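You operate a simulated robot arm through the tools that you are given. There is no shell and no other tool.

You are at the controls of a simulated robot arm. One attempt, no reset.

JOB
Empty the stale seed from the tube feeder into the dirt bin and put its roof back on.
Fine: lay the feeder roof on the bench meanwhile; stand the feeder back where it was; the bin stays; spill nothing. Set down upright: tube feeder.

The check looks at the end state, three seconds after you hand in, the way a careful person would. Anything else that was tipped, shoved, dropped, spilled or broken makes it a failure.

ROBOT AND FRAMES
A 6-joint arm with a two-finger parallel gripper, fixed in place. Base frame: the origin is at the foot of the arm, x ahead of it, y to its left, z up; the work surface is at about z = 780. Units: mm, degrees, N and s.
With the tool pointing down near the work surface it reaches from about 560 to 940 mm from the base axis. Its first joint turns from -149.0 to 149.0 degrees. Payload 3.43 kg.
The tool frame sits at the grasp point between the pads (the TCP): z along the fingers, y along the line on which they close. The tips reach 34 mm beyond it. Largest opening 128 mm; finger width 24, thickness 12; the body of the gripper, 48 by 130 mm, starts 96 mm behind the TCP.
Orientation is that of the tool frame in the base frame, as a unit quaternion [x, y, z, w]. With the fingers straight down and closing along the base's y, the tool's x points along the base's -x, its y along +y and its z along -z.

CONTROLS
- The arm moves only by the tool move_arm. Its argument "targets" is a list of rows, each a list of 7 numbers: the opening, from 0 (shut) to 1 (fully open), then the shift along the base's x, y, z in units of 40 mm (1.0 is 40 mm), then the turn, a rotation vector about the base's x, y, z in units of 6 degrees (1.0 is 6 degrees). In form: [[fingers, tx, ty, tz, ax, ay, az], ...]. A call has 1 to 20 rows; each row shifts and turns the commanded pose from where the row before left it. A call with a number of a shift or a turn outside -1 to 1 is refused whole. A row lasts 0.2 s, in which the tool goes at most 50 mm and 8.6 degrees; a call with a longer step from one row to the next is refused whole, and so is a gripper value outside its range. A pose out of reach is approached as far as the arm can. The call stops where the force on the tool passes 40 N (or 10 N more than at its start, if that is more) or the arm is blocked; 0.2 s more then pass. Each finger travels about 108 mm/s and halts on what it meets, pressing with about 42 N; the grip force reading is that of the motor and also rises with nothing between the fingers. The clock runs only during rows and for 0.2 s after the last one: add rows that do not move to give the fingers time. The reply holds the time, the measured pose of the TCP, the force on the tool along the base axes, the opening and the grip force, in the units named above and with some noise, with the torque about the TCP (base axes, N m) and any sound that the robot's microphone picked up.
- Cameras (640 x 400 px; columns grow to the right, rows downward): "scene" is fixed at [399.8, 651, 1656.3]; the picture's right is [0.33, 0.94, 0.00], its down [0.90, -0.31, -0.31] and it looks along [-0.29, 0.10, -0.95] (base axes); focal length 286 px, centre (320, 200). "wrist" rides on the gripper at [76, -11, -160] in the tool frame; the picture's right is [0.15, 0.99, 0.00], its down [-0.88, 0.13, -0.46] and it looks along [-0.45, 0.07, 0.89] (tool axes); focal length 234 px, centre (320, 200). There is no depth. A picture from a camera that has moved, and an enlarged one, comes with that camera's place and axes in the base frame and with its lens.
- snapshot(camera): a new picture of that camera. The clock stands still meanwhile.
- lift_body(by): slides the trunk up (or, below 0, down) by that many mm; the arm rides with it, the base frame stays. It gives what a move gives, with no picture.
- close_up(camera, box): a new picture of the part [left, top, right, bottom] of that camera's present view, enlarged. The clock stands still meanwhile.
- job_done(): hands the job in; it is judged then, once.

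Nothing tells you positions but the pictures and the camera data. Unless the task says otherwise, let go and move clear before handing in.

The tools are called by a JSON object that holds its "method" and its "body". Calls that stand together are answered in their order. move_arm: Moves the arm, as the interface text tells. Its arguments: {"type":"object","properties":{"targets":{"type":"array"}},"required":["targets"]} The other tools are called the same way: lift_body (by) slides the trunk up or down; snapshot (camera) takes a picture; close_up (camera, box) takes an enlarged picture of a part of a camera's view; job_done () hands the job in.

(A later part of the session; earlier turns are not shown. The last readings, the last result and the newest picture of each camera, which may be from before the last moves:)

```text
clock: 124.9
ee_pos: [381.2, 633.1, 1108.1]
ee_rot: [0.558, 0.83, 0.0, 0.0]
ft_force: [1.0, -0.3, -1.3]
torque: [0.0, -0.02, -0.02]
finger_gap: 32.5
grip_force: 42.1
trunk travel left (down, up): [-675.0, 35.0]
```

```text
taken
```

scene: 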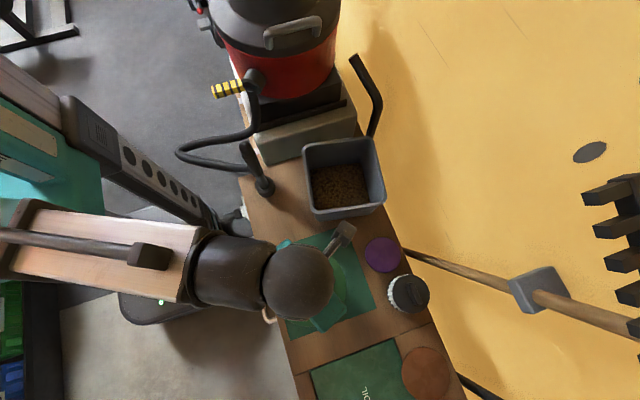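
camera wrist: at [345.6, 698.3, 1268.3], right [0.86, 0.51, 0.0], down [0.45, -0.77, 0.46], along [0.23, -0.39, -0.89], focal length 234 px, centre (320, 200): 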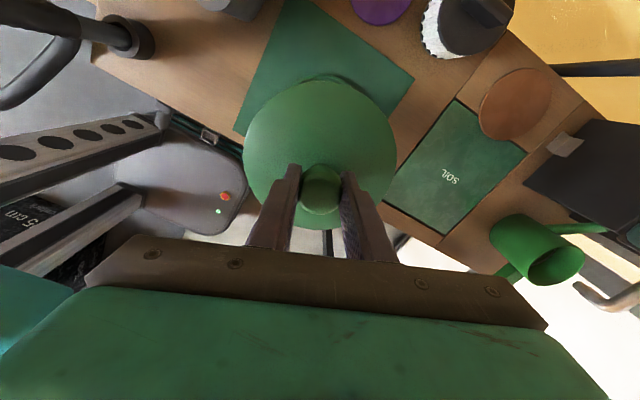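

The roof hangs over the feeder at about (382, 633.5), matching the tube axis. I'll zoom in to check the roof against the tray edge before lowering.

{"method": "close_up", "body": {"camera": "wrist", "box": [240, 50, 400, 150]}}

{"method": "close_up", "body": {"camera": "scene", "box": [260, 230, 388, 350]}}

```text
4.00 times, centred on (320, 100) of wrist
camera zoom: at [345.6, 698.3, 1268.3], right [0.86, 0.51, 0.0], down [0.45, -0.77, 0.46], along [0.23, -0.39, -0.89], focal length 937 px, centre (320, 600)
```

zoom: 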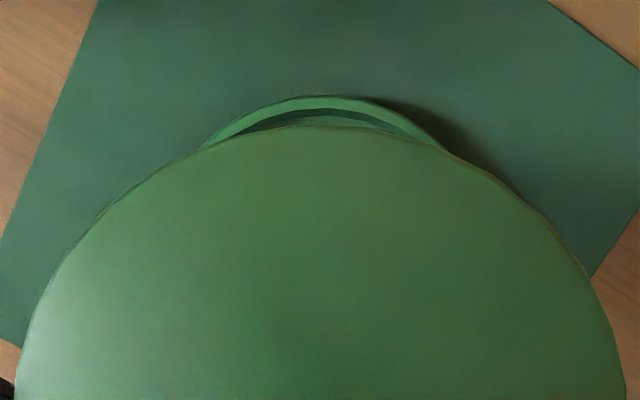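

```text
3.33 times, centred on (324, 290) of scene
camera zoom: at [399.8, 651.0, 1656.3], right [0.33, 0.94, 0.0], down [0.9, -0.31, -0.31], along [-0.29, 0.1, -0.95], focal length 952 px, centre (307, -100)
```

zoom: 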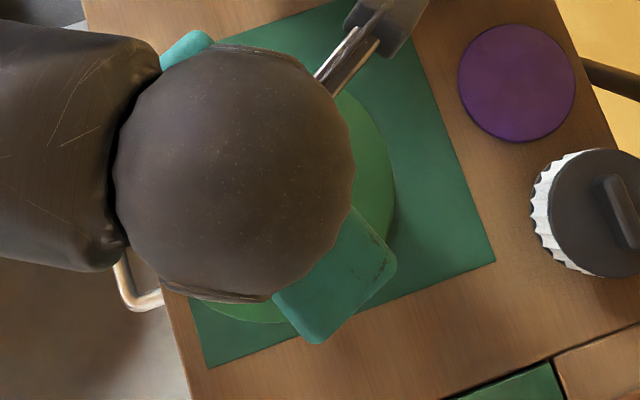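

The views agree to about 1.5 mm. I'll make that small correction and lower to about 10 mm above engagement for another check.

{"method": "move_arm", "body": {"targets": [[0, 0.0075, 0.04, -0.4, 0, 0, 0], [0, 0, 0, -0.5, 0, 0, 0], [0, 0, 0, -0.5, 0, 0, 0], [0, 0, 0, -0.35, 0, 0, 0], [0, 0, 0, -0.2, 0, 0, 0], [0, 0, 0, 0, 0, 0, 0]]}}

{"method": "close_up", "body": {"camera": "wrist", "box": [240, 40, 400, 140]}}

{"method": "snapshot", "body": {"camera": "wrist"}}

```text
clock: 126.3
ee_pos: [382.5, 634.8, 1030.0]
ee_rot: [0.558, 0.83, -0.002, 0.0]
ft_force: [-0.3, 0.5, -0.5]
torque: [-0.01, 0.02, 0.04]
finger_gap: 32.5
grip_force: 42.4
trunk travel left (down, up): [-675.0, 35.0]
```

```text
4.00 times, centred on (320, 90) of wrist
camera zoom: at [345.7, 700.2, 1190.0], right [0.86, 0.51, 0.0], down [0.45, -0.77, 0.46], along [0.23, -0.39, -0.89], focal length 937 px, centre (320, 640)
```

zoom: 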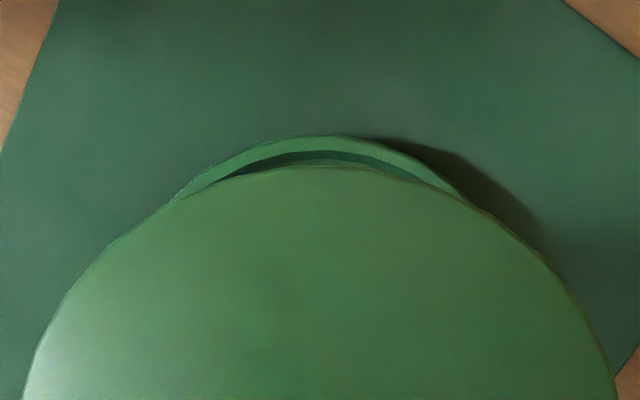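

```text
taken
camera wrist: at [345.7, 700.2, 1190.0], right [0.86, 0.51, 0.0], down [0.45, -0.77, 0.46], along [0.23, -0.39, -0.89], focal length 234 px, centre (320, 200)
```

wrist: 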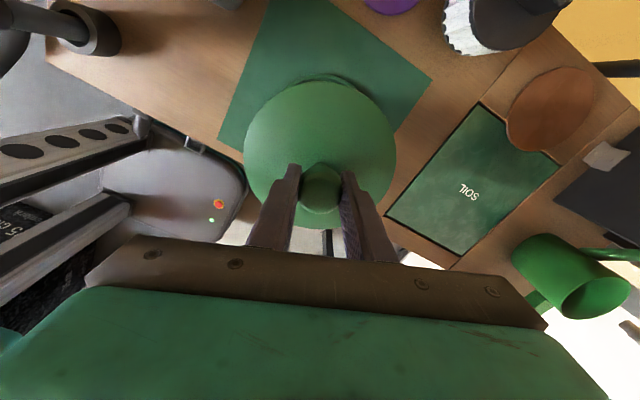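

The roof and tray now look concentric. I'll lower in small steps and watch the force as the collar enters.

{"method": "move_arm", "body": {"targets": [[0, 0, 0, -0.1, 0, 0, 0], [0, 0, 0, -0.1, 0, 0, 0], [0, 0, 0, 0, 0, 0, 0]]}}

{"method": "move_arm", "body": {"targets": [[0, 0, 0, -0.05, 0, 0, 0], [0, 0, 0, -0.05, 0, 0, 0], [0, 0, 0, 0, 0, 0, 0]]}}

```text
clock: 127.1
ee_pos: [383.6, 635.0, 1022.7]
ee_rot: [0.559, 0.829, -0.001, 0.0]
ft_force: [0.1, -0.8, -1.0]
torque: [0.0, 0.01, 0.02]
finger_gap: 32.5
grip_force: 42.8
trunk travel left (down, up): [-675.0, 35.0]
```

```text
clock: 127.9
ee_pos: [381.9, 634.9, 1019.0]
ee_rot: [0.559, 0.829, -0.001, 0.0]
ft_force: [0.2, -0.6, -0.2]
torque: [-0.01, 0.01, -0.01]
finger_gap: 32.4
grip_force: 41.9
trunk travel left (down, up): [-675.0, 35.0]
```

{"method": "move_arm", "body": {"targets": [[0, 0, 0, -0.05, 0, 0, 0], [0, 0, 0, 0, 0, 0, 0]]}}

{"method": "move_arm", "body": {"targets": [[0, 0, 0, -0.05, 0, 0, 0], [0, 0, 0, 0, 0, 0, 0]]}}

```text
clock: 128.5
ee_pos: [381.7, 635.6, 1017.7]
ee_rot: [0.558, 0.83, 0.0, 0.001]
ft_force: [-0.1, 1.1, -0.2]
torque: [-0.02, -0.08, -0.01]
finger_gap: 32.5
grip_force: 42.0
trunk travel left (down, up): [-675.0, 35.0]
```

```text
clock: 129.1
ee_pos: [382.1, 634.3, 1017.5]
ee_rot: [0.558, 0.83, 0.001, 0.0]
ft_force: [3.3, 5.1, 22.2]
torque: [-0.55, 0.39, 0.04]
finger_gap: 32.4
grip_force: 42.1
trunk travel left (down, up): [-675.0, 35.0]
```

The collar is touching the rim on one side, and the force pushes toward (+x, +y). I'll ease up, shift about 1 mm that way and try again.

{"method": "move_arm", "body": {"targets": [[0, 0, 0, 0.05, 0, 0, 0], [0, 0.015, 0.022, 0, 0, 0, 0], [0, 0, 0, 0, 0, 0, 0]]}}

{"method": "move_arm", "body": {"targets": [[0, 0, 0, -0.05, 0, 0, 0], [0, 0, 0, 0, 0, 0, 0]]}}

```text
clock: 129.9
ee_pos: [382.2, 634.6, 1017.8]
ee_rot: [0.558, 0.83, 0.0, 0.0]
ft_force: [-0.5, 0.6, 8.8]
torque: [0.41, -0.3, 0.01]
finger_gap: 32.5
grip_force: 41.8
trunk travel left (down, up): [-675.0, 35.0]
```

```text
clock: 130.5
ee_pos: [382.5, 635.3, 1015.1]
ee_rot: [0.558, 0.83, 0.001, -0.001]
ft_force: [0.5, 0.5, 23.6]
torque: [-0.45, 0.46, 0.0]
finger_gap: 32.5
grip_force: 41.2
trunk travel left (down, up): [-675.0, 35.0]
```

I'll look at the present alignment before searching further.

{"method": "close_up", "body": {"camera": "wrist", "box": [240, 40, 400, 140]}}

{"method": "close_up", "body": {"camera": "wrist", "box": [224, 110, 416, 230]}}

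```text
4.00 times, centred on (320, 90) of wrist
camera zoom: at [345.4, 699.9, 1175.9], right [0.86, 0.51, 0.0], down [0.45, -0.77, 0.45], along [0.23, -0.39, -0.89], focal length 937 px, centre (320, 640)
```

zoom: 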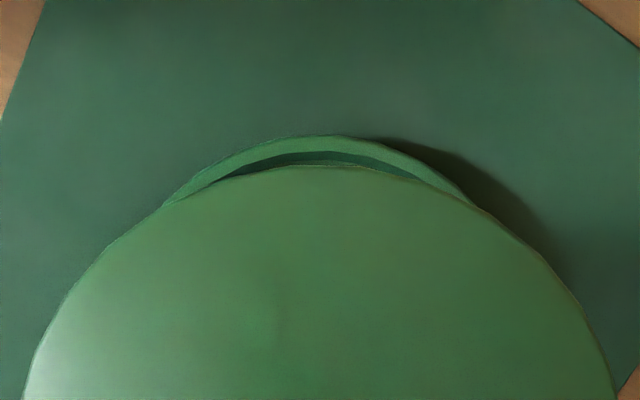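

```text
3.33 times, centred on (320, 170) of wrist
camera zoom: at [345.4, 699.9, 1175.9], right [0.86, 0.51, 0.0], down [0.45, -0.77, 0.45], along [0.23, -0.39, -0.89], focal length 781 px, centre (320, 300)
```

zoom: 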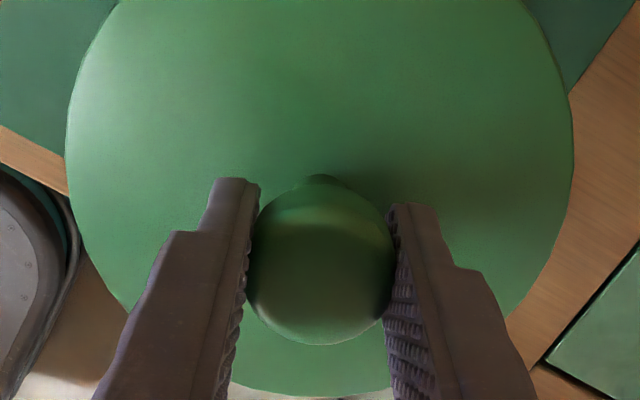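

By apparent size, the roof rim is now at z ≈ 949, the same as its original seated height, so it's on. The knob had simply slid a little in the fingers. I'll relieve the push and open the fingers.

{"method": "move_arm", "body": {"targets": [[0, 0, 0, 0.03, 0, 0, 0], [0.3, 0, 0, 0, 0, 0, 0], [0.4, 0, 0, 0, 0, 0, 0], [0.5, 0, 0, 0, 0, 0, 0], [0.55, 0, 0, 0, 0, 0, 0], [0.55, 0, 0, 0, 0, 0, 0]]}}

{"method": "close_up", "body": {"camera": "wrist", "box": [224, 110, 416, 230]}}

{"method": "close_up", "body": {"camera": "wrist", "box": [240, 40, 400, 140]}}

```text
clock: 131.9
ee_pos: [381.7, 635.5, 1016.1]
ee_rot: [0.559, 0.829, 0.0, 0.0]
ft_force: [0.2, 0.2, 0.2]
torque: [0.03, 0.01, 0.01]
finger_gap: 70.3
grip_force: 0.0
trunk travel left (down, up): [-675.0, 35.0]
```

```text
3.33 times, centred on (320, 170) of wrist
camera zoom: at [346.3, 701.2, 1174.9], right [0.86, 0.51, 0.0], down [0.45, -0.77, 0.46], along [0.23, -0.39, -0.89], focal length 781 px, centre (320, 300)
```

zoom: 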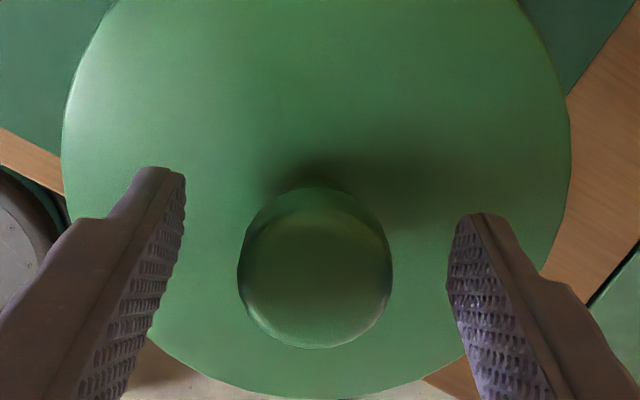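

```text
4.00 times, centred on (320, 90) of wrist
camera zoom: at [346.3, 701.2, 1174.9], right [0.86, 0.51, 0.0], down [0.45, -0.77, 0.46], along [0.23, -0.39, -0.89], focal length 937 px, centre (320, 640)
```

zoom: 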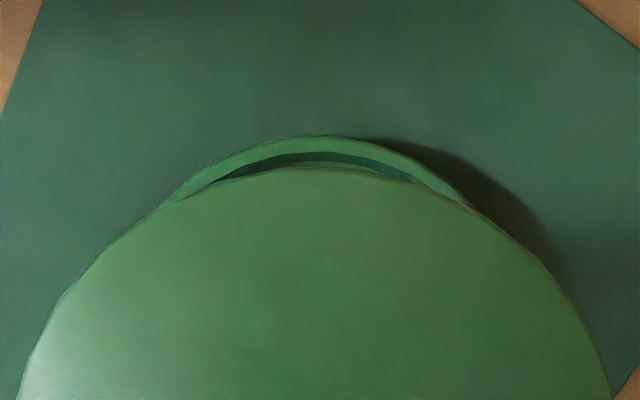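

The roof is released and sits on the tube. I'll rise straight up, then move to a side viewpoint to confirm it's seated level.

{"method": "move_arm", "body": {"targets": [[0.6, 0, 0, 0.3, 0, 0, 0], [0.7, 0, 0, 0.6, 0, 0, 0], [0.8, 0, 0, 0.8, 0, 0, 0], [1, 0, 0, 0.9, 0, 0, 0], [1, -0.381, 0.01, 0, 0, 0, 0.944], [1, -0.381, 0.01, 0, 0, 0, 0.944], [1, -0.381, 0.01, 0, 0, 0, 0.944], [1, -0.381, 0.01, 0, 0, 0, 0.944], [1, -0.381, 0.01, 0, 0, 0, 0.944], [1, -0.381, 0.01, 0, 0, 0, 0.944], [1, -0.381, 0.01, 0, 0, 0, 0.944], [1, -0.381, 0.01, 0, 0, 0, 0.944], [1, -0.381, 0.01, 0, 0, 0, 0.944], [1, -0.381, 0.01, 0, 0, 0, 0.944], [1, -0.381, 0.01, 0, 0, 0, 0.944], [1, -0.381, 0.01, 0, 0, 0, 0.944], [1, 0, 0, 0, 0, 0, 0]]}}

{"method": "move_arm", "body": {"targets": [[1, 0.1, 0, -0.25, 0, -0.972, 0], [1, 0.1, 0, -0.25, 0, -0.972, 0], [1, 0.1, 0, -0.25, 0, -0.972, 0], [1, 0, 0, -0.25, 0, -0.972, 0], [1, 0, 0, -0.25, 0, -0.972, 0], [1, 0, 0, -0.25, 0, -0.972, 0], [1, 0, 0, -0.25, 0, -0.972, 0], [1, 0, 0, 0, 0, 0, 0]]}}

{"method": "snapshot", "body": {"camera": "wrist"}}

{"method": "snapshot", "body": {"camera": "scene"}}

```text
clock: 135.5
ee_pos: [200.8, 640.0, 1119.9]
ee_rot: [-0.001, 1.0, -0.001, 0.0]
ft_force: [0.3, -0.2, -0.3]
torque: [-0.04, 0.01, 0.0]
finger_gap: 128.1
grip_force: 0.1
trunk travel left (down, up): [-675.0, 35.0]
```

```text
clock: 137.3
ee_pos: [211.9, 640.8, 1049.0]
ee_rot: [0.0, 0.937, -0.001, 0.35]
ft_force: [0.2, 0.3, -0.5]
torque: [-0.02, 0.02, -0.02]
finger_gap: 128.0
grip_force: 0.1
trunk travel left (down, up): [-675.0, 35.0]
```

```text
taken
camera wrist: at [52.8, 628.4, 1120.8], right [-0.11, 0.99, -0.1], down [0.37, 0.13, 0.92], along [0.92, 0.07, -0.38], focal length 234 px, centre (320, 200)
```

wrist: 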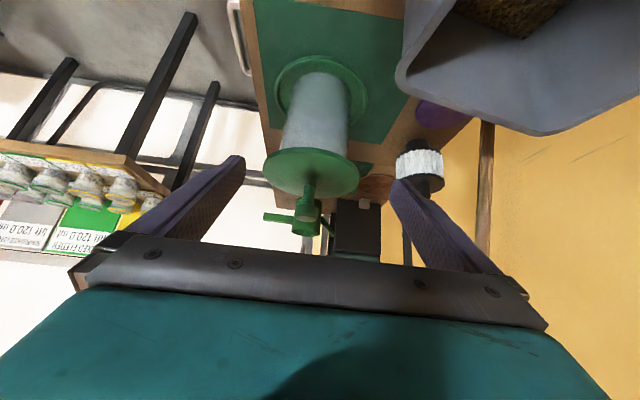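

```text
taken
```

scene: 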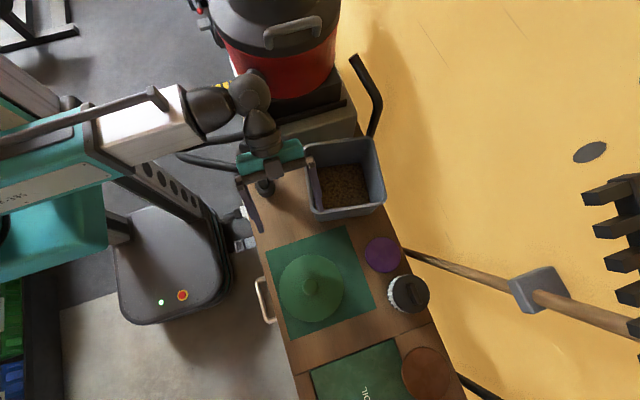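

{"method": "close_up", "body": {"camera": "wrist", "box": [240, 50, 400, 150]}}

{"method": "close_up", "body": {"camera": "wrist", "box": [240, 130, 400, 230]}}

{"method": "close_up", "body": {"camera": "scene", "box": [260, 230, 388, 310]}}

```text
4.00 times, centred on (320, 100) of wrist
camera zoom: at [52.8, 628.4, 1120.8], right [-0.11, 0.99, -0.1], down [0.37, 0.13, 0.92], along [0.92, 0.07, -0.38], focal length 937 px, centre (320, 600)
```

zoom: 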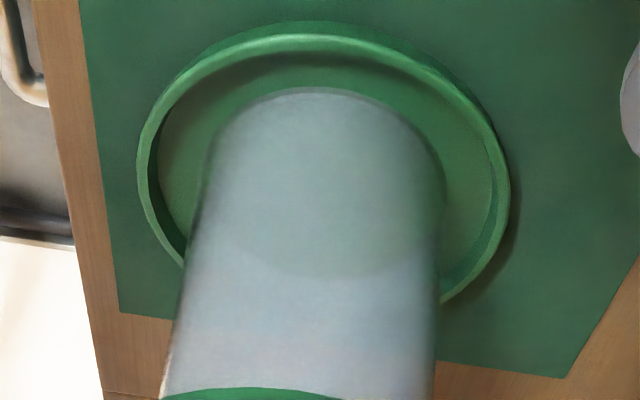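

```text
4.00 times, centred on (320, 180) of wrist
camera zoom: at [52.8, 628.4, 1120.8], right [-0.11, 0.99, -0.1], down [0.37, 0.13, 0.92], along [0.92, 0.07, -0.38], focal length 937 px, centre (320, 280)
```

zoom: 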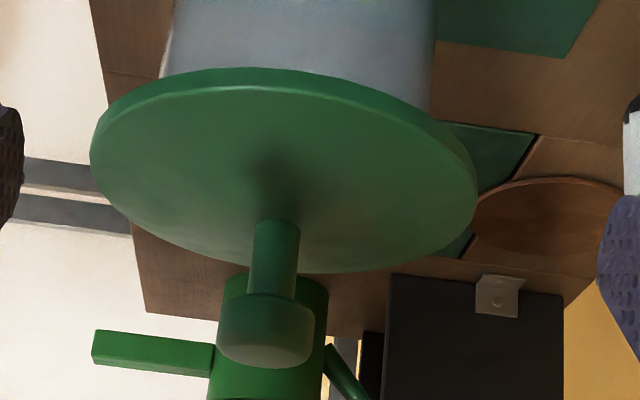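

```text
5.00 times, centred on (324, 270) of scene
camera zoom: at [399.8, 651.0, 1656.3], right [0.33, 0.94, 0.0], down [0.9, -0.31, -0.31], along [-0.29, 0.1, -0.95], focal length 1427 px, centre (300, -150)
```

zoom: 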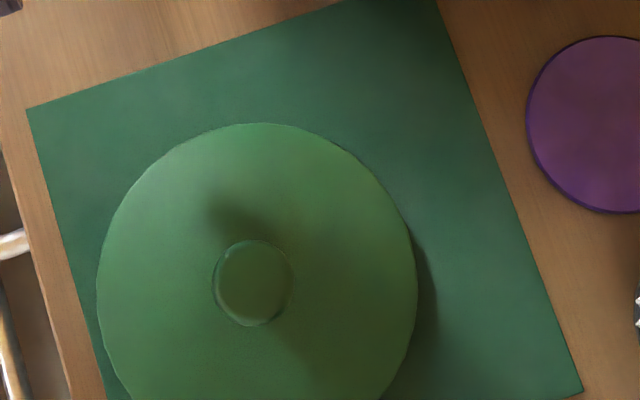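

From the side the roof sits level on the tube, at its original height and position, so the main job is done. Now I want to put the displaced bin back. I'll go tool-down above its near wall, aligned with that wall.

{"method": "move_arm", "body": {"targets": [[1, 0, 0, 0.2, 0, 0.972, 0], [1, 0, 0, 0.2, 0, 0.972, 0], [1, -0.4, 0.28, 0, 0, 0.972, 0], [1, -0.45, 0.34, 0, 0, 0.972, 0], [1, -0.45, 0.34, 0, 0, 0.972, 0], [1, -0.45, 0.34, 0, 0, 0.972, 0], [1, -0.45, 0.34, 0, 0, 0.972, 0], [1, -0.45, 0.34, 0, 0, 0, -0.53], [0.7, 0, 0, 0, 0, 0, -0.53], [0.5, 0, 0, 0, 0, 0, -0.53], [0.4, 0, 0, 0, 0, 0, 0], [0.4, 0, 0, 0, 0, 0, 0]]}}

{"method": "snapshot", "body": {"camera": "wrist"}}

{"method": "snapshot", "body": {"camera": "scene"}}

```text
clock: 139.9
ee_pos: [107.0, 718.7, 1065.7]
ee_rot: [0.083, 0.997, -0.001, 0.0]
ft_force: [0.5, -0.1, -0.8]
torque: [-0.04, 0.0, -0.04]
finger_gap: 51.1
grip_force: 0.1
trunk travel left (down, up): [-675.0, 35.0]
```

```text
taken
camera wrist: at [31.6, 720.2, 1225.3], right [0.02, 1.0, 0.0], down [0.89, -0.02, 0.46], along [0.46, -0.01, -0.89], focal length 234 px, centre (320, 200)
```

wrist: 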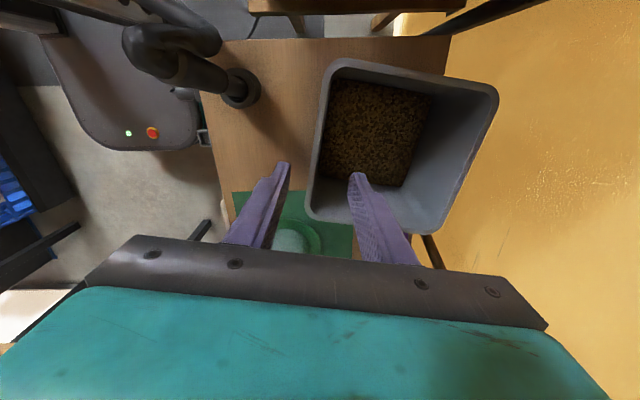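

```text
taken
```

scene: 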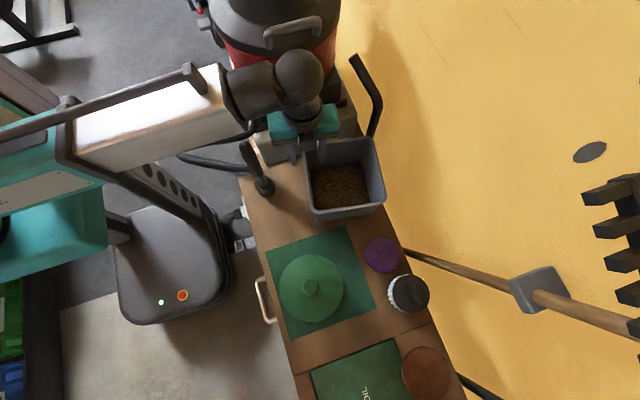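

From here the wrist camera sees the whole bin from above. I'll zoom in to measure its pose.

{"method": "close_up", "body": {"camera": "wrist", "box": [288, 40, 512, 240]}}

{"method": "close_up", "body": {"camera": "wrist", "box": [110, 0, 302, 120]}}

```text
2.00 times, centred on (400, 140) of wrist
camera zoom: at [31.6, 720.2, 1225.3], right [0.02, 1.0, 0.0], down [0.89, -0.02, 0.46], along [0.46, -0.01, -0.89], focal length 468 px, centre (160, 320)
```

zoom: 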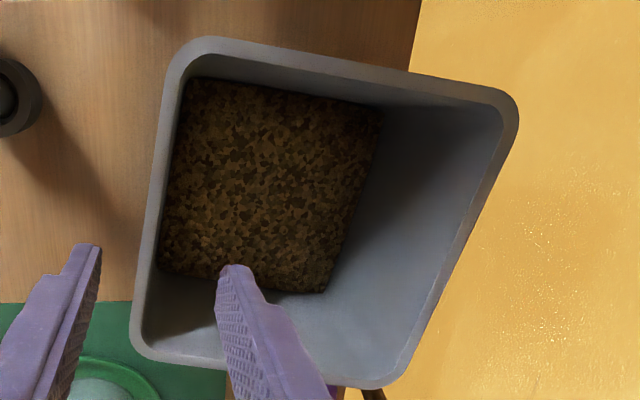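

```text
3.33 times, centred on (206, 60) of wrist
camera zoom: at [31.6, 720.2, 1225.3], right [0.02, 1.0, 0.0], down [0.89, -0.02, 0.46], along [0.46, -0.01, -0.89], focal length 781 px, centre (700, 667)
```

zoom: 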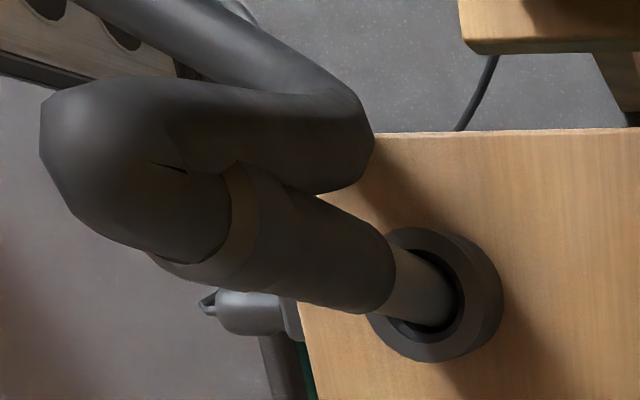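

The bin is about 16 mm and 12 mm off and turned about 8.5° from its original pose. I'll take its near wall lightly between the fingers, slide it back, and let go. First step: tilt slightly to match the wall taper and descend around the rim.

{"method": "move_arm", "body": {"targets": [[0.4, 0, -0.075, -0.3, 0.412, -0.063, 0], [0.4, 0, 0, -0.5, 0.412, -0.063, 0], [0.4, 0, 0, -0.6, 0, 0, 0], [0.4, 0, 0, -0.6, 0, 0, 0], [0.4, 0, 0, -0.4, 0, 0, 0], [0.4, 0, 0, 0, 0, 0, 0]]}}

{"method": "snapshot", "body": {"camera": "wrist"}}

{"method": "close_up", "body": {"camera": "wrist", "box": [240, 120, 400, 220]}}

```text
clock: 141.3
ee_pos: [107.3, 715.7, 969.6]
ee_rot: [0.083, 0.996, 0.043, 0.003]
ft_force: [0.0, -0.3, -0.2]
torque: [0.0, 0.02, 0.01]
finger_gap: 51.2
grip_force: 0.0
trunk travel left (down, up): [-675.0, 35.0]
```

```text
taken
camera wrist: at [30.0, 703.5, 1127.6], right [0.02, 1.0, 0.09], down [0.88, -0.06, 0.46], along [0.47, 0.07, -0.88], focal length 234 px, centre (320, 200)
```

wrist: 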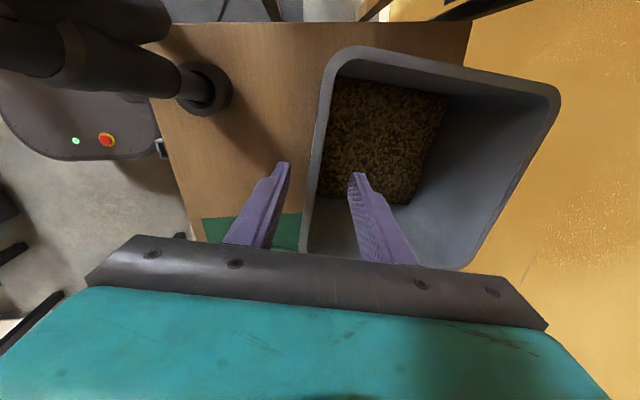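

```text
4.00 times, centred on (320, 170) of wrist
camera zoom: at [30.0, 703.5, 1127.6], right [0.02, 1.0, 0.09], down [0.88, -0.06, 0.46], along [0.47, 0.07, -0.88], focal length 937 px, centre (320, 320)
```

zoom: 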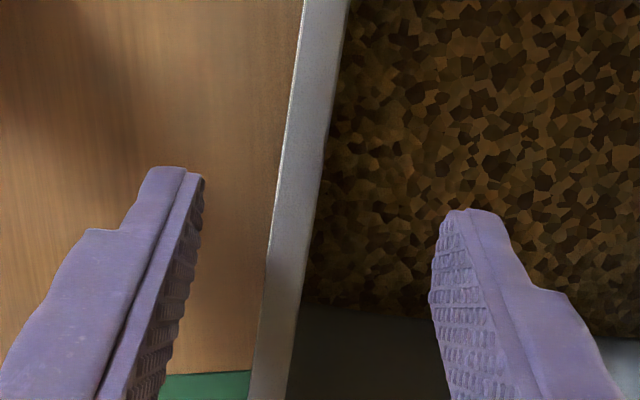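

The rim lip lies between the fingers and will be centred after a vertical descent. I'll go down to about 30 mm of engagement.

{"method": "move_arm", "body": {"targets": [[0.4, 0, 0, -0.3, 0, 0, 0], [0.4, 0, 0, -0.3, 0, 0, 0], [0.4, 0, 0, -0.25, 0, 0, 0], [0.4, 0, 0, -0.2, 0, 0, 0], [0.4, 0, 0, 0, 0, 0, 0]]}}

{"method": "close_up", "body": {"camera": "wrist", "box": [240, 120, 400, 220]}}

```text
clock: 142.5
ee_pos: [106.0, 716.2, 927.4]
ee_rot: [0.083, 0.996, 0.043, 0.003]
ft_force: [0.4, 0.3, 0.0]
torque: [-0.05, 0.01, 0.01]
finger_gap: 51.1
grip_force: 0.1
trunk travel left (down, up): [-675.0, 35.0]
```

```text
4.00 times, centred on (320, 170) of wrist
camera zoom: at [30.1, 703.7, 1085.3], right [0.02, 1.0, 0.09], down [0.88, -0.06, 0.46], along [0.47, 0.07, -0.88], focal length 937 px, centre (320, 320)
```

zoom: 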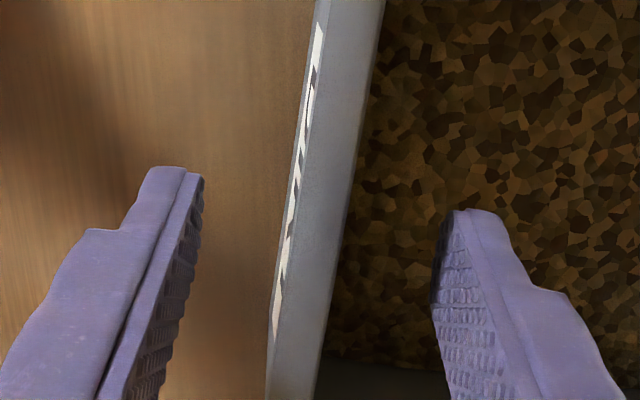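

The lip is centred between the pads. I'll close gently on the wall.

{"method": "move_arm", "body": {"targets": [[0.3, 0, 0, 0, 0, 0, 0], [0.22, 0, 0, 0, 0, 0, 0], [0.16, 0, 0, 0, 0, 0, 0], [0.12, 0, 0, 0, 0, 0, 0], [0.09, 0, 0, 0, 0, 0, 0], [0.06, 0, 0, 0, 0, 0, 0], [0.03, 0, 0, 0, 0, 0, 0], [0.03, 0, 0, 0, 0, 0, 0]]}}

{"method": "close_up", "body": {"camera": "wrist", "box": [240, 120, 400, 220]}}

{"method": "close_up", "body": {"camera": "scene", "box": [240, 100, 480, 250]}}

```text
clock: 144.3
ee_pos: [106.8, 716.0, 927.3]
ee_rot: [0.083, 0.996, 0.042, 0.003]
ft_force: [-0.7, -2.0, -1.0]
torque: [-0.08, 0.03, -0.04]
finger_gap: 5.0
grip_force: 1.5
trunk travel left (down, up): [-675.0, 35.0]
```

```text
4.00 times, centred on (320, 170) of wrist
camera zoom: at [30.0, 703.4, 1085.5], right [0.02, 1.0, 0.09], down [0.88, -0.06, 0.46], along [0.47, 0.07, -0.88], focal length 937 px, centre (320, 320)
```

zoom: 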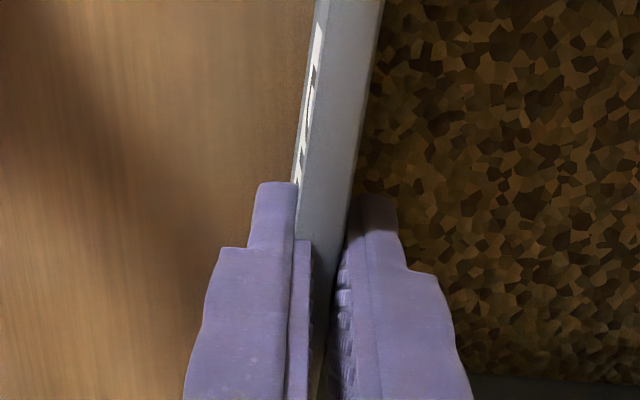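

```text
2.67 times, centred on (360, 175) of scene
camera zoom: at [399.8, 651.0, 1656.3], right [0.33, 0.94, 0.0], down [0.9, -0.31, -0.31], along [-0.29, 0.1, -0.95], focal length 761 px, centre (213, 267)
```

zoom: 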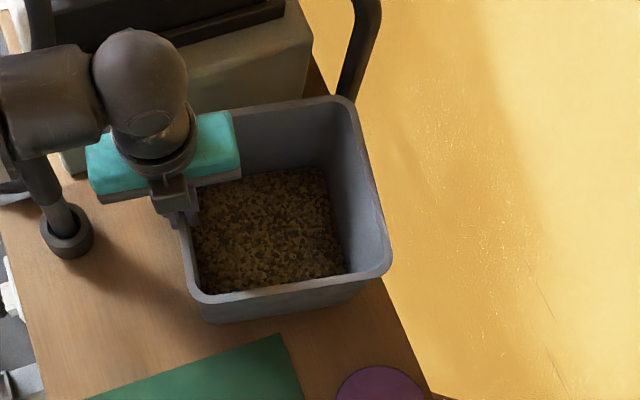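

The wall is lightly held, about 5 mm thick. I'll slide and turn the bin back in small increments, checking the force as I go.

{"method": "move_arm", "body": {"targets": [[0.02, -0.0058, -0.036, 0, 0, 0, 0.1417], [0.02, -0.0058, -0.036, 0, 0, 0, 0.1417], [0.02, -0.0058, -0.036, 0, 0, 0, 0.1417], [0.02, 0, 0, 0, 0, 0, 0]]}}

{"method": "close_up", "body": {"camera": "scene", "box": [240, 100, 480, 250]}}

```text
clock: 145.3
ee_pos: [105.2, 712.9, 927.6]
ee_rot: [0.06, 0.997, 0.043, 0.003]
ft_force: [0.1, 1.4, -5.0]
torque: [-0.66, 0.09, -0.07]
finger_gap: 3.8
grip_force: 38.1
trunk travel left (down, up): [-675.0, 35.0]
```

```text
2.67 times, centred on (360, 175) of scene
camera zoom: at [399.8, 651.0, 1656.3], right [0.33, 0.94, 0.0], down [0.9, -0.31, -0.31], along [-0.29, 0.1, -0.95], focal length 761 px, centre (213, 267)
```

zoom: 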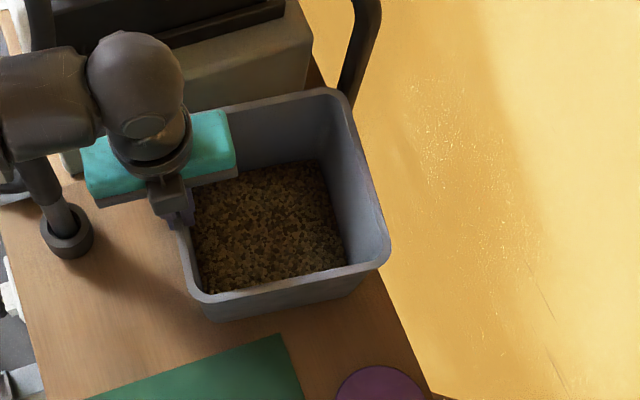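

The bin is following nicely, so I'll continue.

{"method": "move_arm", "body": {"targets": [[0.02, -0.0058, -0.036, 0, 0, 0, 0.1417], [0.02, -0.0058, -0.036, 0, 0, 0, 0.1417], [0.02, -0.0058, -0.036, 0, 0, 0, 0.1417], [0.02, -0.0058, -0.036, 0, 0, 0, 0.1417], [0.02, 0, 0, 0, 0, 0, 0]]}}

{"method": "close_up", "body": {"camera": "scene", "box": [240, 100, 480, 250]}}

```text
clock: 146.5
ee_pos: [104.9, 707.1, 926.7]
ee_rot: [0.03, 0.999, 0.043, 0.001]
ft_force: [1.0, -0.8, -7.3]
torque: [-0.88, 0.06, -0.02]
finger_gap: 3.6
grip_force: 37.9
trunk travel left (down, up): [-675.0, 35.0]
```

```text
2.67 times, centred on (360, 175) of scene
camera zoom: at [399.8, 651.0, 1656.3], right [0.33, 0.94, 0.0], down [0.9, -0.31, -0.31], along [-0.29, 0.1, -0.95], focal length 761 px, centre (213, 267)
```

zoom: 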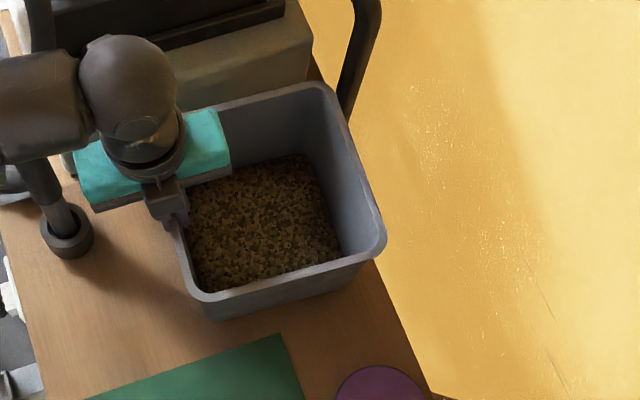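

It's close to the original outline. I'll do the last few increments.

{"method": "move_arm", "body": {"targets": [[0.02, -0.0058, -0.036, 0, 0, 0, 0.1417], [0.02, -0.0058, -0.036, 0, 0, 0, 0.1417], [0.02, -0.0058, -0.036, 0, 0, 0, 0.1417], [0.02, 0, 0, 0, 0, 0, 0]]}}

{"method": "close_up", "body": {"camera": "scene", "box": [240, 100, 480, 250]}}

```text
clock: 147.5
ee_pos: [104.8, 702.1, 927.7]
ee_rot: [0.009, 0.999, 0.043, 0.0]
ft_force: [-0.3, 0.4, -8.1]
torque: [-0.87, 0.0, -0.02]
finger_gap: 3.8
grip_force: 38.5
trunk travel left (down, up): [-675.0, 35.0]
```

```text
2.67 times, centred on (360, 175) of scene
camera zoom: at [399.8, 651.0, 1656.3], right [0.33, 0.94, 0.0], down [0.9, -0.31, -0.31], along [-0.29, 0.1, -0.95], focal length 761 px, centre (213, 267)
```

zoom: 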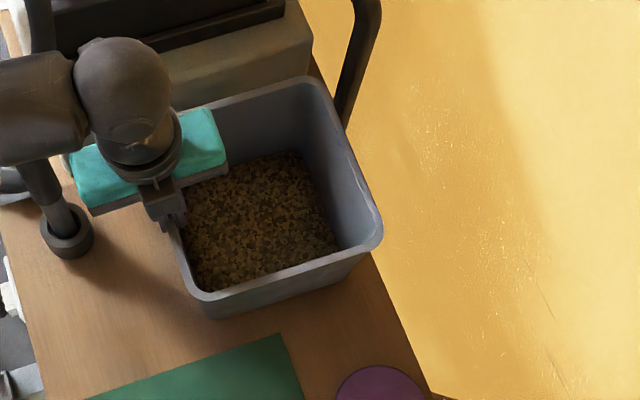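

The bin now matches its original outline. The gripper is carrying its weight, so I'll lower until it rests on the bench before letting go.

{"method": "move_arm", "body": {"targets": [[0.02, 0, 0, -0.025, 0, 0, 0], [0.02, 0, 0, 0, 0, 0, 0]]}}

{"method": "move_arm", "body": {"targets": [[0.02, 0, 0, -0.025, 0, 0, 0], [0.02, 0, 0, 0, 0, 0, 0]]}}

```text
clock: 148.1
ee_pos: [104.3, 701.9, 925.9]
ee_rot: [0.008, 0.999, 0.043, 0.0]
ft_force: [0.2, 0.0, 1.3]
torque: [-0.68, 0.15, -0.01]
finger_gap: 3.5
grip_force: 38.5
trunk travel left (down, up): [-675.0, 35.0]
```

```text
clock: 148.7
ee_pos: [104.0, 702.4, 927.4]
ee_rot: [0.008, 0.999, 0.044, 0.0]
ft_force: [0.1, 1.8, 13.6]
torque: [-0.37, 0.17, -0.03]
finger_gap: 3.6
grip_force: 38.1
trunk travel left (down, up): [-675.0, 35.0]
```

The bin is in contact with the bench. I'll relieve the press and open slowly.

{"method": "move_arm", "body": {"targets": [[0.02, 0, 0, 0.02, 0, 0, 0], [0.04, 0, 0, 0, 0, 0, 0], [0.06, 0, 0, 0, 0, 0, 0], [0.1, 0, 0, 0, 0, 0, 0], [0.2, 0, 0, 0, 0, 0, 0], [0.3, 0, 0, 0, 0, 0, 0], [0.4, 0, 0, 0, 0, 0, 0], [0.4, 0, 0, 0, 0, 0, 0]]}}

{"method": "close_up", "body": {"camera": "wrist", "box": [240, 120, 400, 220]}}

{"method": "move_arm", "body": {"targets": [[0.4, 0, 0, 0.3, 0, 0, 0], [0.4, 0, 0, 0.4, 0, 0, 0], [0.4, 0, 0, 0.6, 0, 0, 0], [0.4, 0, 0, 0.8, -0.412, 0.063, 0], [0.4, 0, 0, 0.9, -0.412, 0.063, 0], [0.4, 0, 0, 0.9, 0, 0, 0], [0.4, 0, 0, 0, 0, 0, 0]]}}

{"method": "close_up", "body": {"camera": "scene", "box": [240, 100, 480, 250]}}

{"method": "snapshot", "body": {"camera": "wrist"}}

```text
clock: 150.5
ee_pos: [105.6, 702.4, 927.5]
ee_rot: [0.009, 0.999, 0.042, 0.001]
ft_force: [-0.3, 0.6, 0.3]
torque: [-0.02, -0.03, 0.02]
finger_gap: 51.3
grip_force: 0.1
trunk travel left (down, up): [-675.0, 35.0]
```

```text
4.00 times, centred on (320, 170) of wrist
camera zoom: at [30.9, 677.9, 1084.4], right [-0.13, 0.99, 0.09], down [0.88, 0.08, 0.46], along [0.45, 0.14, -0.88], focal length 937 px, centre (320, 320)
```

zoom: 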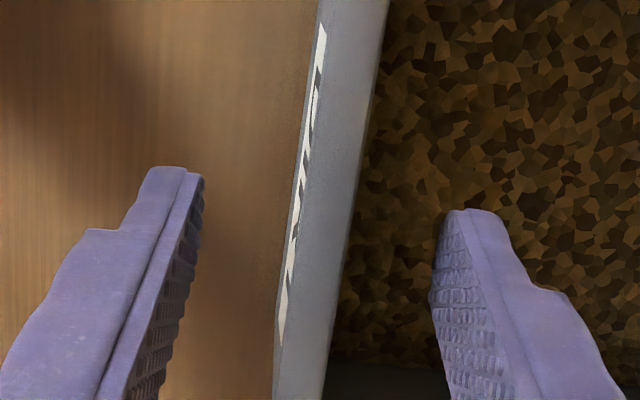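

```text
clock: 152.1
ee_pos: [105.0, 702.5, 1082.0]
ee_rot: [0.008, 1.0, -0.001, -0.006]
ft_force: [-0.2, 0.0, -0.7]
torque: [-0.01, -0.01, 0.0]
finger_gap: 51.2
grip_force: 0.0
trunk travel left (down, up): [-675.0, 35.0]
```

```text
2.67 times, centred on (360, 175) of scene
camera zoom: at [399.8, 651.0, 1656.3], right [0.33, 0.94, 0.0], down [0.9, -0.31, -0.31], along [-0.29, 0.1, -0.95], focal length 761 px, centre (213, 267)
```

zoom: 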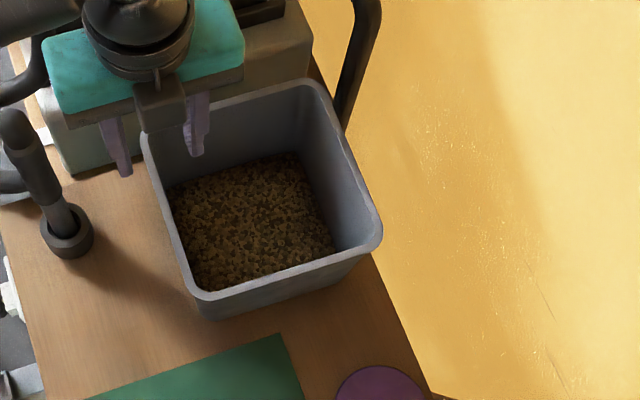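

```text
taken
camera wrist: at [32.9, 692.1, 1243.0], right [-0.13, 0.99, 0.0], down [0.89, 0.11, 0.44], along [0.44, 0.06, -0.9], focal length 234 px, centre (320, 200)
```

wrist: 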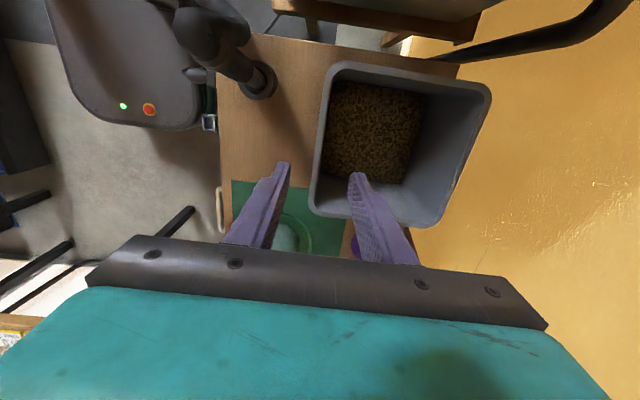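

The bin is back within a few millimetres of its original outline, with all the seed inside. Now I'll examine the leaning hose nozzle.

{"method": "close_up", "body": {"camera": "wrist", "box": [150, 0, 310, 100]}}

{"method": "close_up", "body": {"camera": "scene", "box": [160, 70, 320, 210]}}

{"method": "close_up", "body": {"camera": "scene", "box": [220, 120, 380, 220]}}

```text
4.00 times, centred on (230, 50) of wrist
camera zoom: at [32.9, 692.1, 1243.0], right [-0.13, 0.99, 0.0], down [0.89, 0.11, 0.44], along [0.44, 0.06, -0.9], focal length 937 px, centre (680, 800)
```

zoom: 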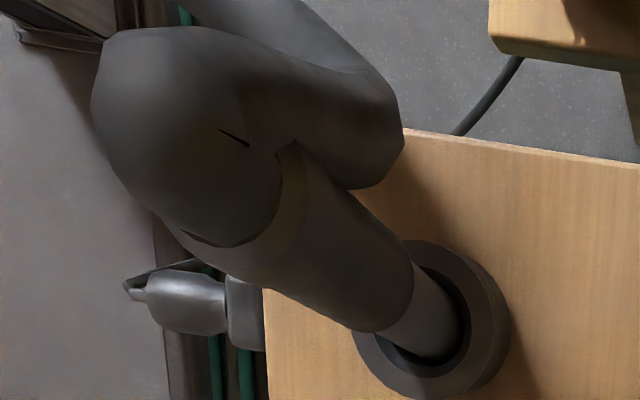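

```text
2.86 times, centred on (240, 140) of scene
camera zoom: at [399.8, 651.0, 1656.3], right [0.33, 0.94, 0.0], down [0.9, -0.31, -0.31], along [-0.29, 0.1, -0.95], focal length 816 px, centre (549, 371)
```

zoom: 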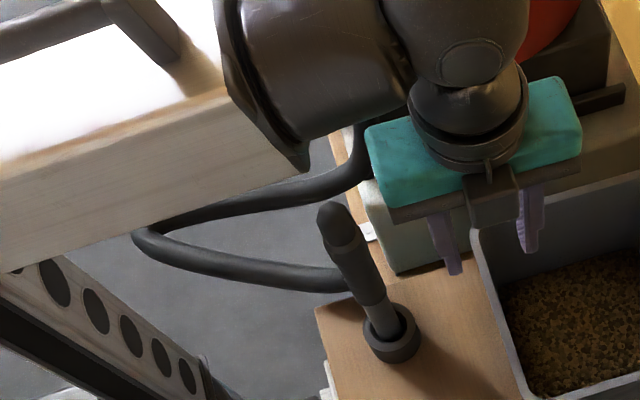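

```text
4.00 times, centred on (300, 170) of scene
camera zoom: at [399.8, 651.0, 1656.3], right [0.33, 0.94, 0.0], down [0.9, -0.31, -0.31], along [-0.29, 0.1, -0.95], focal length 1142 px, centre (400, 320)
```

zoom: 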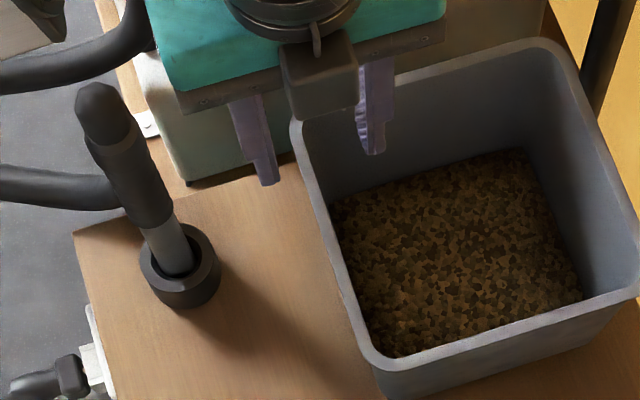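

The nozzle is still in its holder, but its top leans about 30 mm toward −x compared with the start. Its ±y sides look free, so I'll try to set it upright gently, first moving high above it for a straight-down look.

{"method": "move_arm", "body": {"targets": [[0.6, 0, 0, 0.6, 0, 0, 0], [0.8, 0, 0, 0.7, 0, 0, 0], [1, -0.35, -0.41, 0, 0, 0, 0], [1, -0.35, -0.41, 0, 0, 0, 0], [1, -0.35, -0.41, 0, 0, 0, 0], [1, -0.35, -0.41, 0, 0, 0, 0], [1, -0.35, -0.41, 0, 0, 0, 0], [1, -0.35, -0.41, 0, 0, 0, 0], [1, -0.3, -0.35, 0, 0, 0, 0], [1, 0, 0, 0, 0, 0, 0]]}}

{"method": "snapshot", "body": {"camera": "wrist"}}

{"method": "snapshot", "body": {"camera": "scene"}}

```text
clock: 154.3
ee_pos: [8.4, 590.7, 1135.1]
ee_rot: [0.009, 1.0, -0.001, -0.005]
ft_force: [1.1, -0.3, -0.1]
torque: [0.0, 0.04, -0.04]
finger_gap: 127.8
grip_force: 0.1
trunk travel left (down, up): [-675.0, 35.0]
```

```text
taken
camera wrist: at [-63.8, 579.4, 1294.9], right [-0.13, 0.99, 0.0], down [0.89, 0.11, 0.44], along [0.44, 0.06, -0.9], focal length 234 px, centre (320, 200)
```

wrist: 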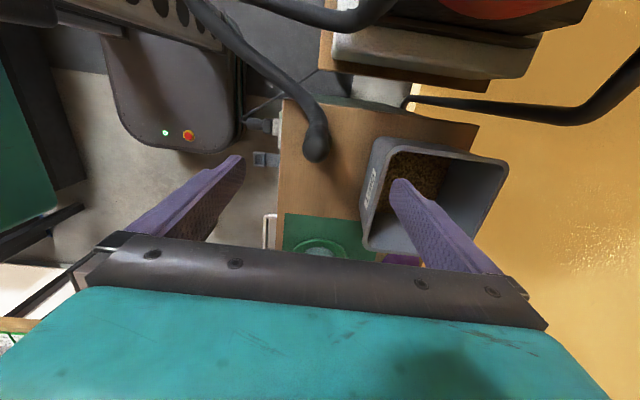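

```text
taken
```

scene: 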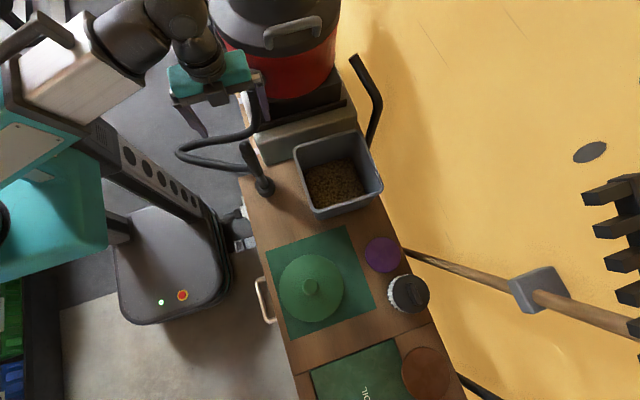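

{"method": "close_up", "body": {"camera": "wrist", "box": [224, 60, 416, 180]}}

{"method": "close_up", "body": {"camera": "wrist", "box": [160, 0, 416, 160]}}

{"method": "close_up", "body": {"camera": "scene", "box": [220, 120, 380, 220]}}

```text
3.33 times, centred on (320, 120) of wrist
camera zoom: at [-63.8, 579.4, 1294.9], right [-0.13, 0.99, 0.0], down [0.89, 0.11, 0.44], along [0.44, 0.06, -0.9], focal length 781 px, centre (320, 467)
```

zoom: 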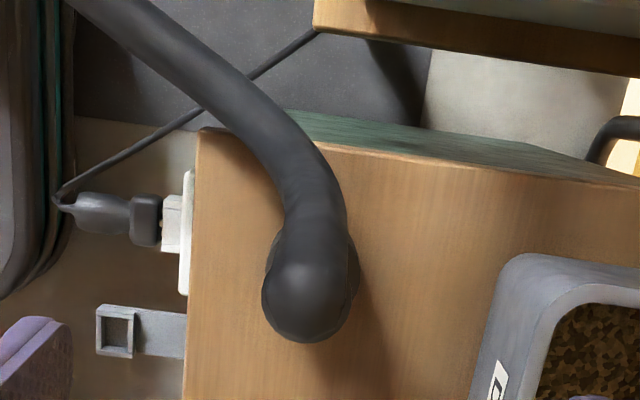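

```text
2.50 times, centred on (288, 80) of wrist
camera zoom: at [-63.8, 579.4, 1294.9], right [-0.13, 0.99, 0.0], down [0.89, 0.11, 0.44], along [0.44, 0.06, -0.9], focal length 585 px, centre (400, 500)
```

zoom: 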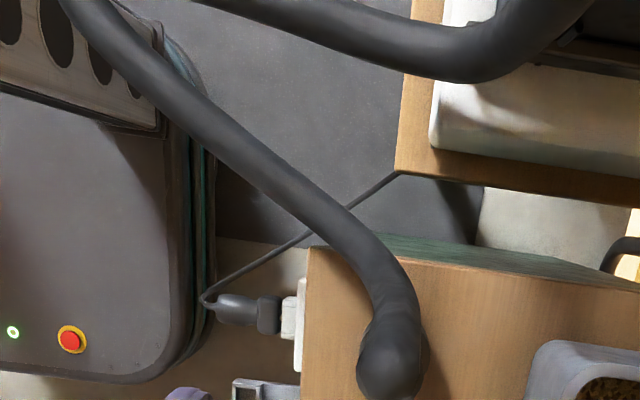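

```text
4.00 times, centred on (300, 170) of scene
camera zoom: at [399.8, 651.0, 1656.3], right [0.33, 0.94, 0.0], down [0.9, -0.31, -0.31], along [-0.29, 0.1, -0.95], focal length 1142 px, centre (400, 320)
```

zoom: 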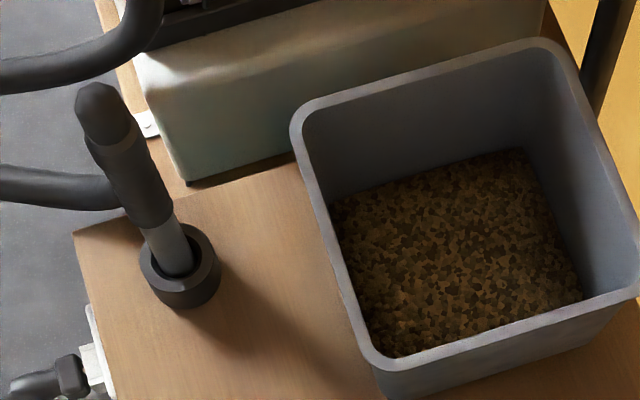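

Seen from above, the hose leaves the nozzle top toward −x, and both ±y sides are free. I'll descend with the fingers straddling the cap in y, checking for contact as I go.

{"method": "move_arm", "body": {"targets": [[1, 0.02, -0.12, -0.4, 0, 0, 0], [1, 0, 0, -0.6, 0, 0, 0], [0.9, 0, 0, -0.5, 0, 0, 0], [0.8, 0, 0, -0.4, 0, 0, 0], [0.7, 0, 0, 0, 0, 0, 0], [0.7, 0, 0, 0, 0, 0, 0]]}}

{"method": "close_up", "body": {"camera": "wrist", "box": [224, 80, 416, 200]}}

{"method": "close_up", "body": {"camera": "scene", "box": [160, 90, 320, 190]}}

```text
clock: 155.7
ee_pos: [9.3, 585.8, 1058.7]
ee_rot: [0.009, 1.0, 0.001, -0.007]
ft_force: [0.1, 1.0, 0.8]
torque: [-0.01, 0.02, 0.0]
finger_gap: 89.8
grip_force: 0.0
trunk travel left (down, up): [-675.0, 35.0]
```

```text
3.33 times, centred on (320, 140) of wrist
camera zoom: at [-62.9, 574.8, 1219.0], right [-0.13, 0.99, 0.0], down [0.89, 0.11, 0.44], along [0.44, 0.06, -0.9], focal length 781 px, centre (320, 400)
```

zoom: 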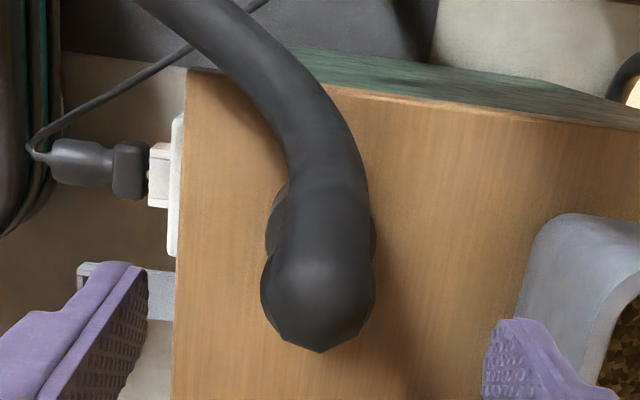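

```text
4.00 times, centred on (240, 140) of scene
camera zoom: at [399.8, 651.0, 1656.3], right [0.33, 0.94, 0.0], down [0.9, -0.31, -0.31], along [-0.29, 0.1, -0.95], focal length 1142 px, centre (640, 440)
```

zoom: 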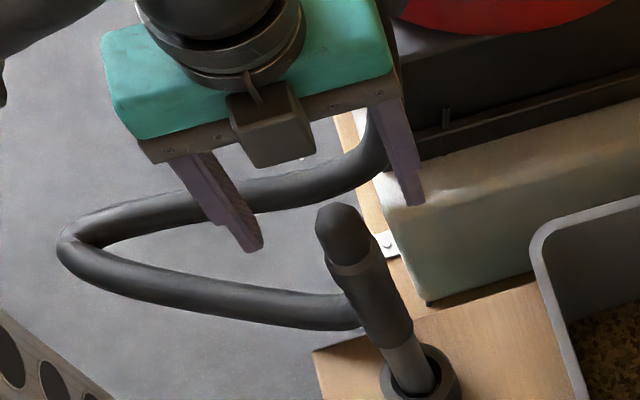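

The cap is on the tool axis. I'll descend the last 37 mm and close lightly.

{"method": "move_arm", "body": {"targets": [[0.7, 0, 0, -0.3, 0, 0, 0], [0.7, 0, 0, -0.35, 0, 0, 0], [0.7, 0, 0, -0.28, 0, 0, 0], [0.7, 0, 0, 0, 0, 0, 0]]}}

{"method": "move_arm", "body": {"targets": [[0.55, 0, 0, 0, 0, 0, 0], [0.45, 0, 0, 0, 0, 0, 0], [0.38, 0, 0, 0, 0, 0, 0], [0.34, 0, 0, 0, 0, 0, 0], [0.31, 0, 0, 0, 0, 0, 0], [0.29, 0, 0, 0, 0, 0, 0], [0.29, 0, 0, 0, 0, 0, 0]]}}

{"method": "close_up", "body": {"camera": "wrist", "box": [224, 80, 416, 200]}}

```text
clock: 156.7
ee_pos: [9.2, 585.6, 1020.6]
ee_rot: [0.009, 1.0, 0.0, -0.006]
ft_force: [-0.5, 0.3, 0.9]
torque: [0.02, 0.01, 0.03]
finger_gap: 89.7
grip_force: 0.0
trunk travel left (down, up): [-675.0, 35.0]
```

```text
clock: 158.3
ee_pos: [8.6, 585.3, 1020.6]
ee_rot: [0.009, 1.0, 0.0, -0.007]
ft_force: [-0.4, -0.4, -0.4]
torque: [0.01, 0.0, 0.01]
finger_gap: 37.4
grip_force: 0.1
trunk travel left (down, up): [-675.0, 35.0]
```

```text
3.33 times, centred on (320, 140) of wrist
camera zoom: at [-62.9, 574.6, 1181.5], right [-0.13, 0.99, 0.0], down [0.89, 0.11, 0.44], along [0.44, 0.06, -0.9], focal length 781 px, centre (320, 400)
```

zoom: 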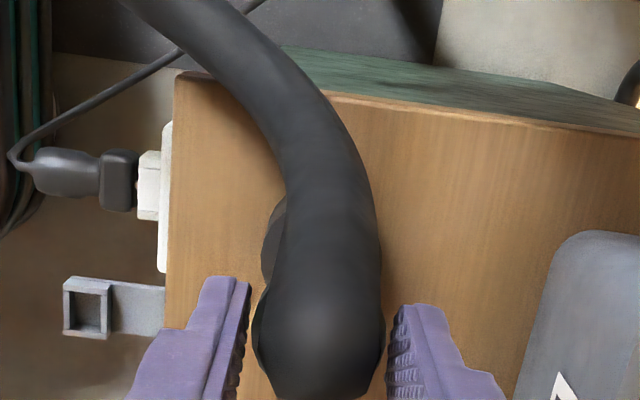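

The pads are almost touching both sides of the cap. I'll close slightly more for a light hold.

{"method": "move_arm", "body": {"targets": [[0.27, 0, 0, 0, 0, 0, 0], [0.255, 0, 0, 0, 0, 0, 0], [0.24, 0, 0, 0, 0, 0, 0], [0.24, 0, 0, 0, 0, 0, 0]]}}

```text
clock: 159.3
ee_pos: [10.0, 584.0, 1022.1]
ee_rot: [0.009, 1.0, 0.0, -0.006]
ft_force: [-0.6, 0.2, 0.0]
torque: [0.06, 0.03, 0.04]
finger_gap: 32.8
grip_force: 41.8
trunk travel left (down, up): [-675.0, 35.0]
```

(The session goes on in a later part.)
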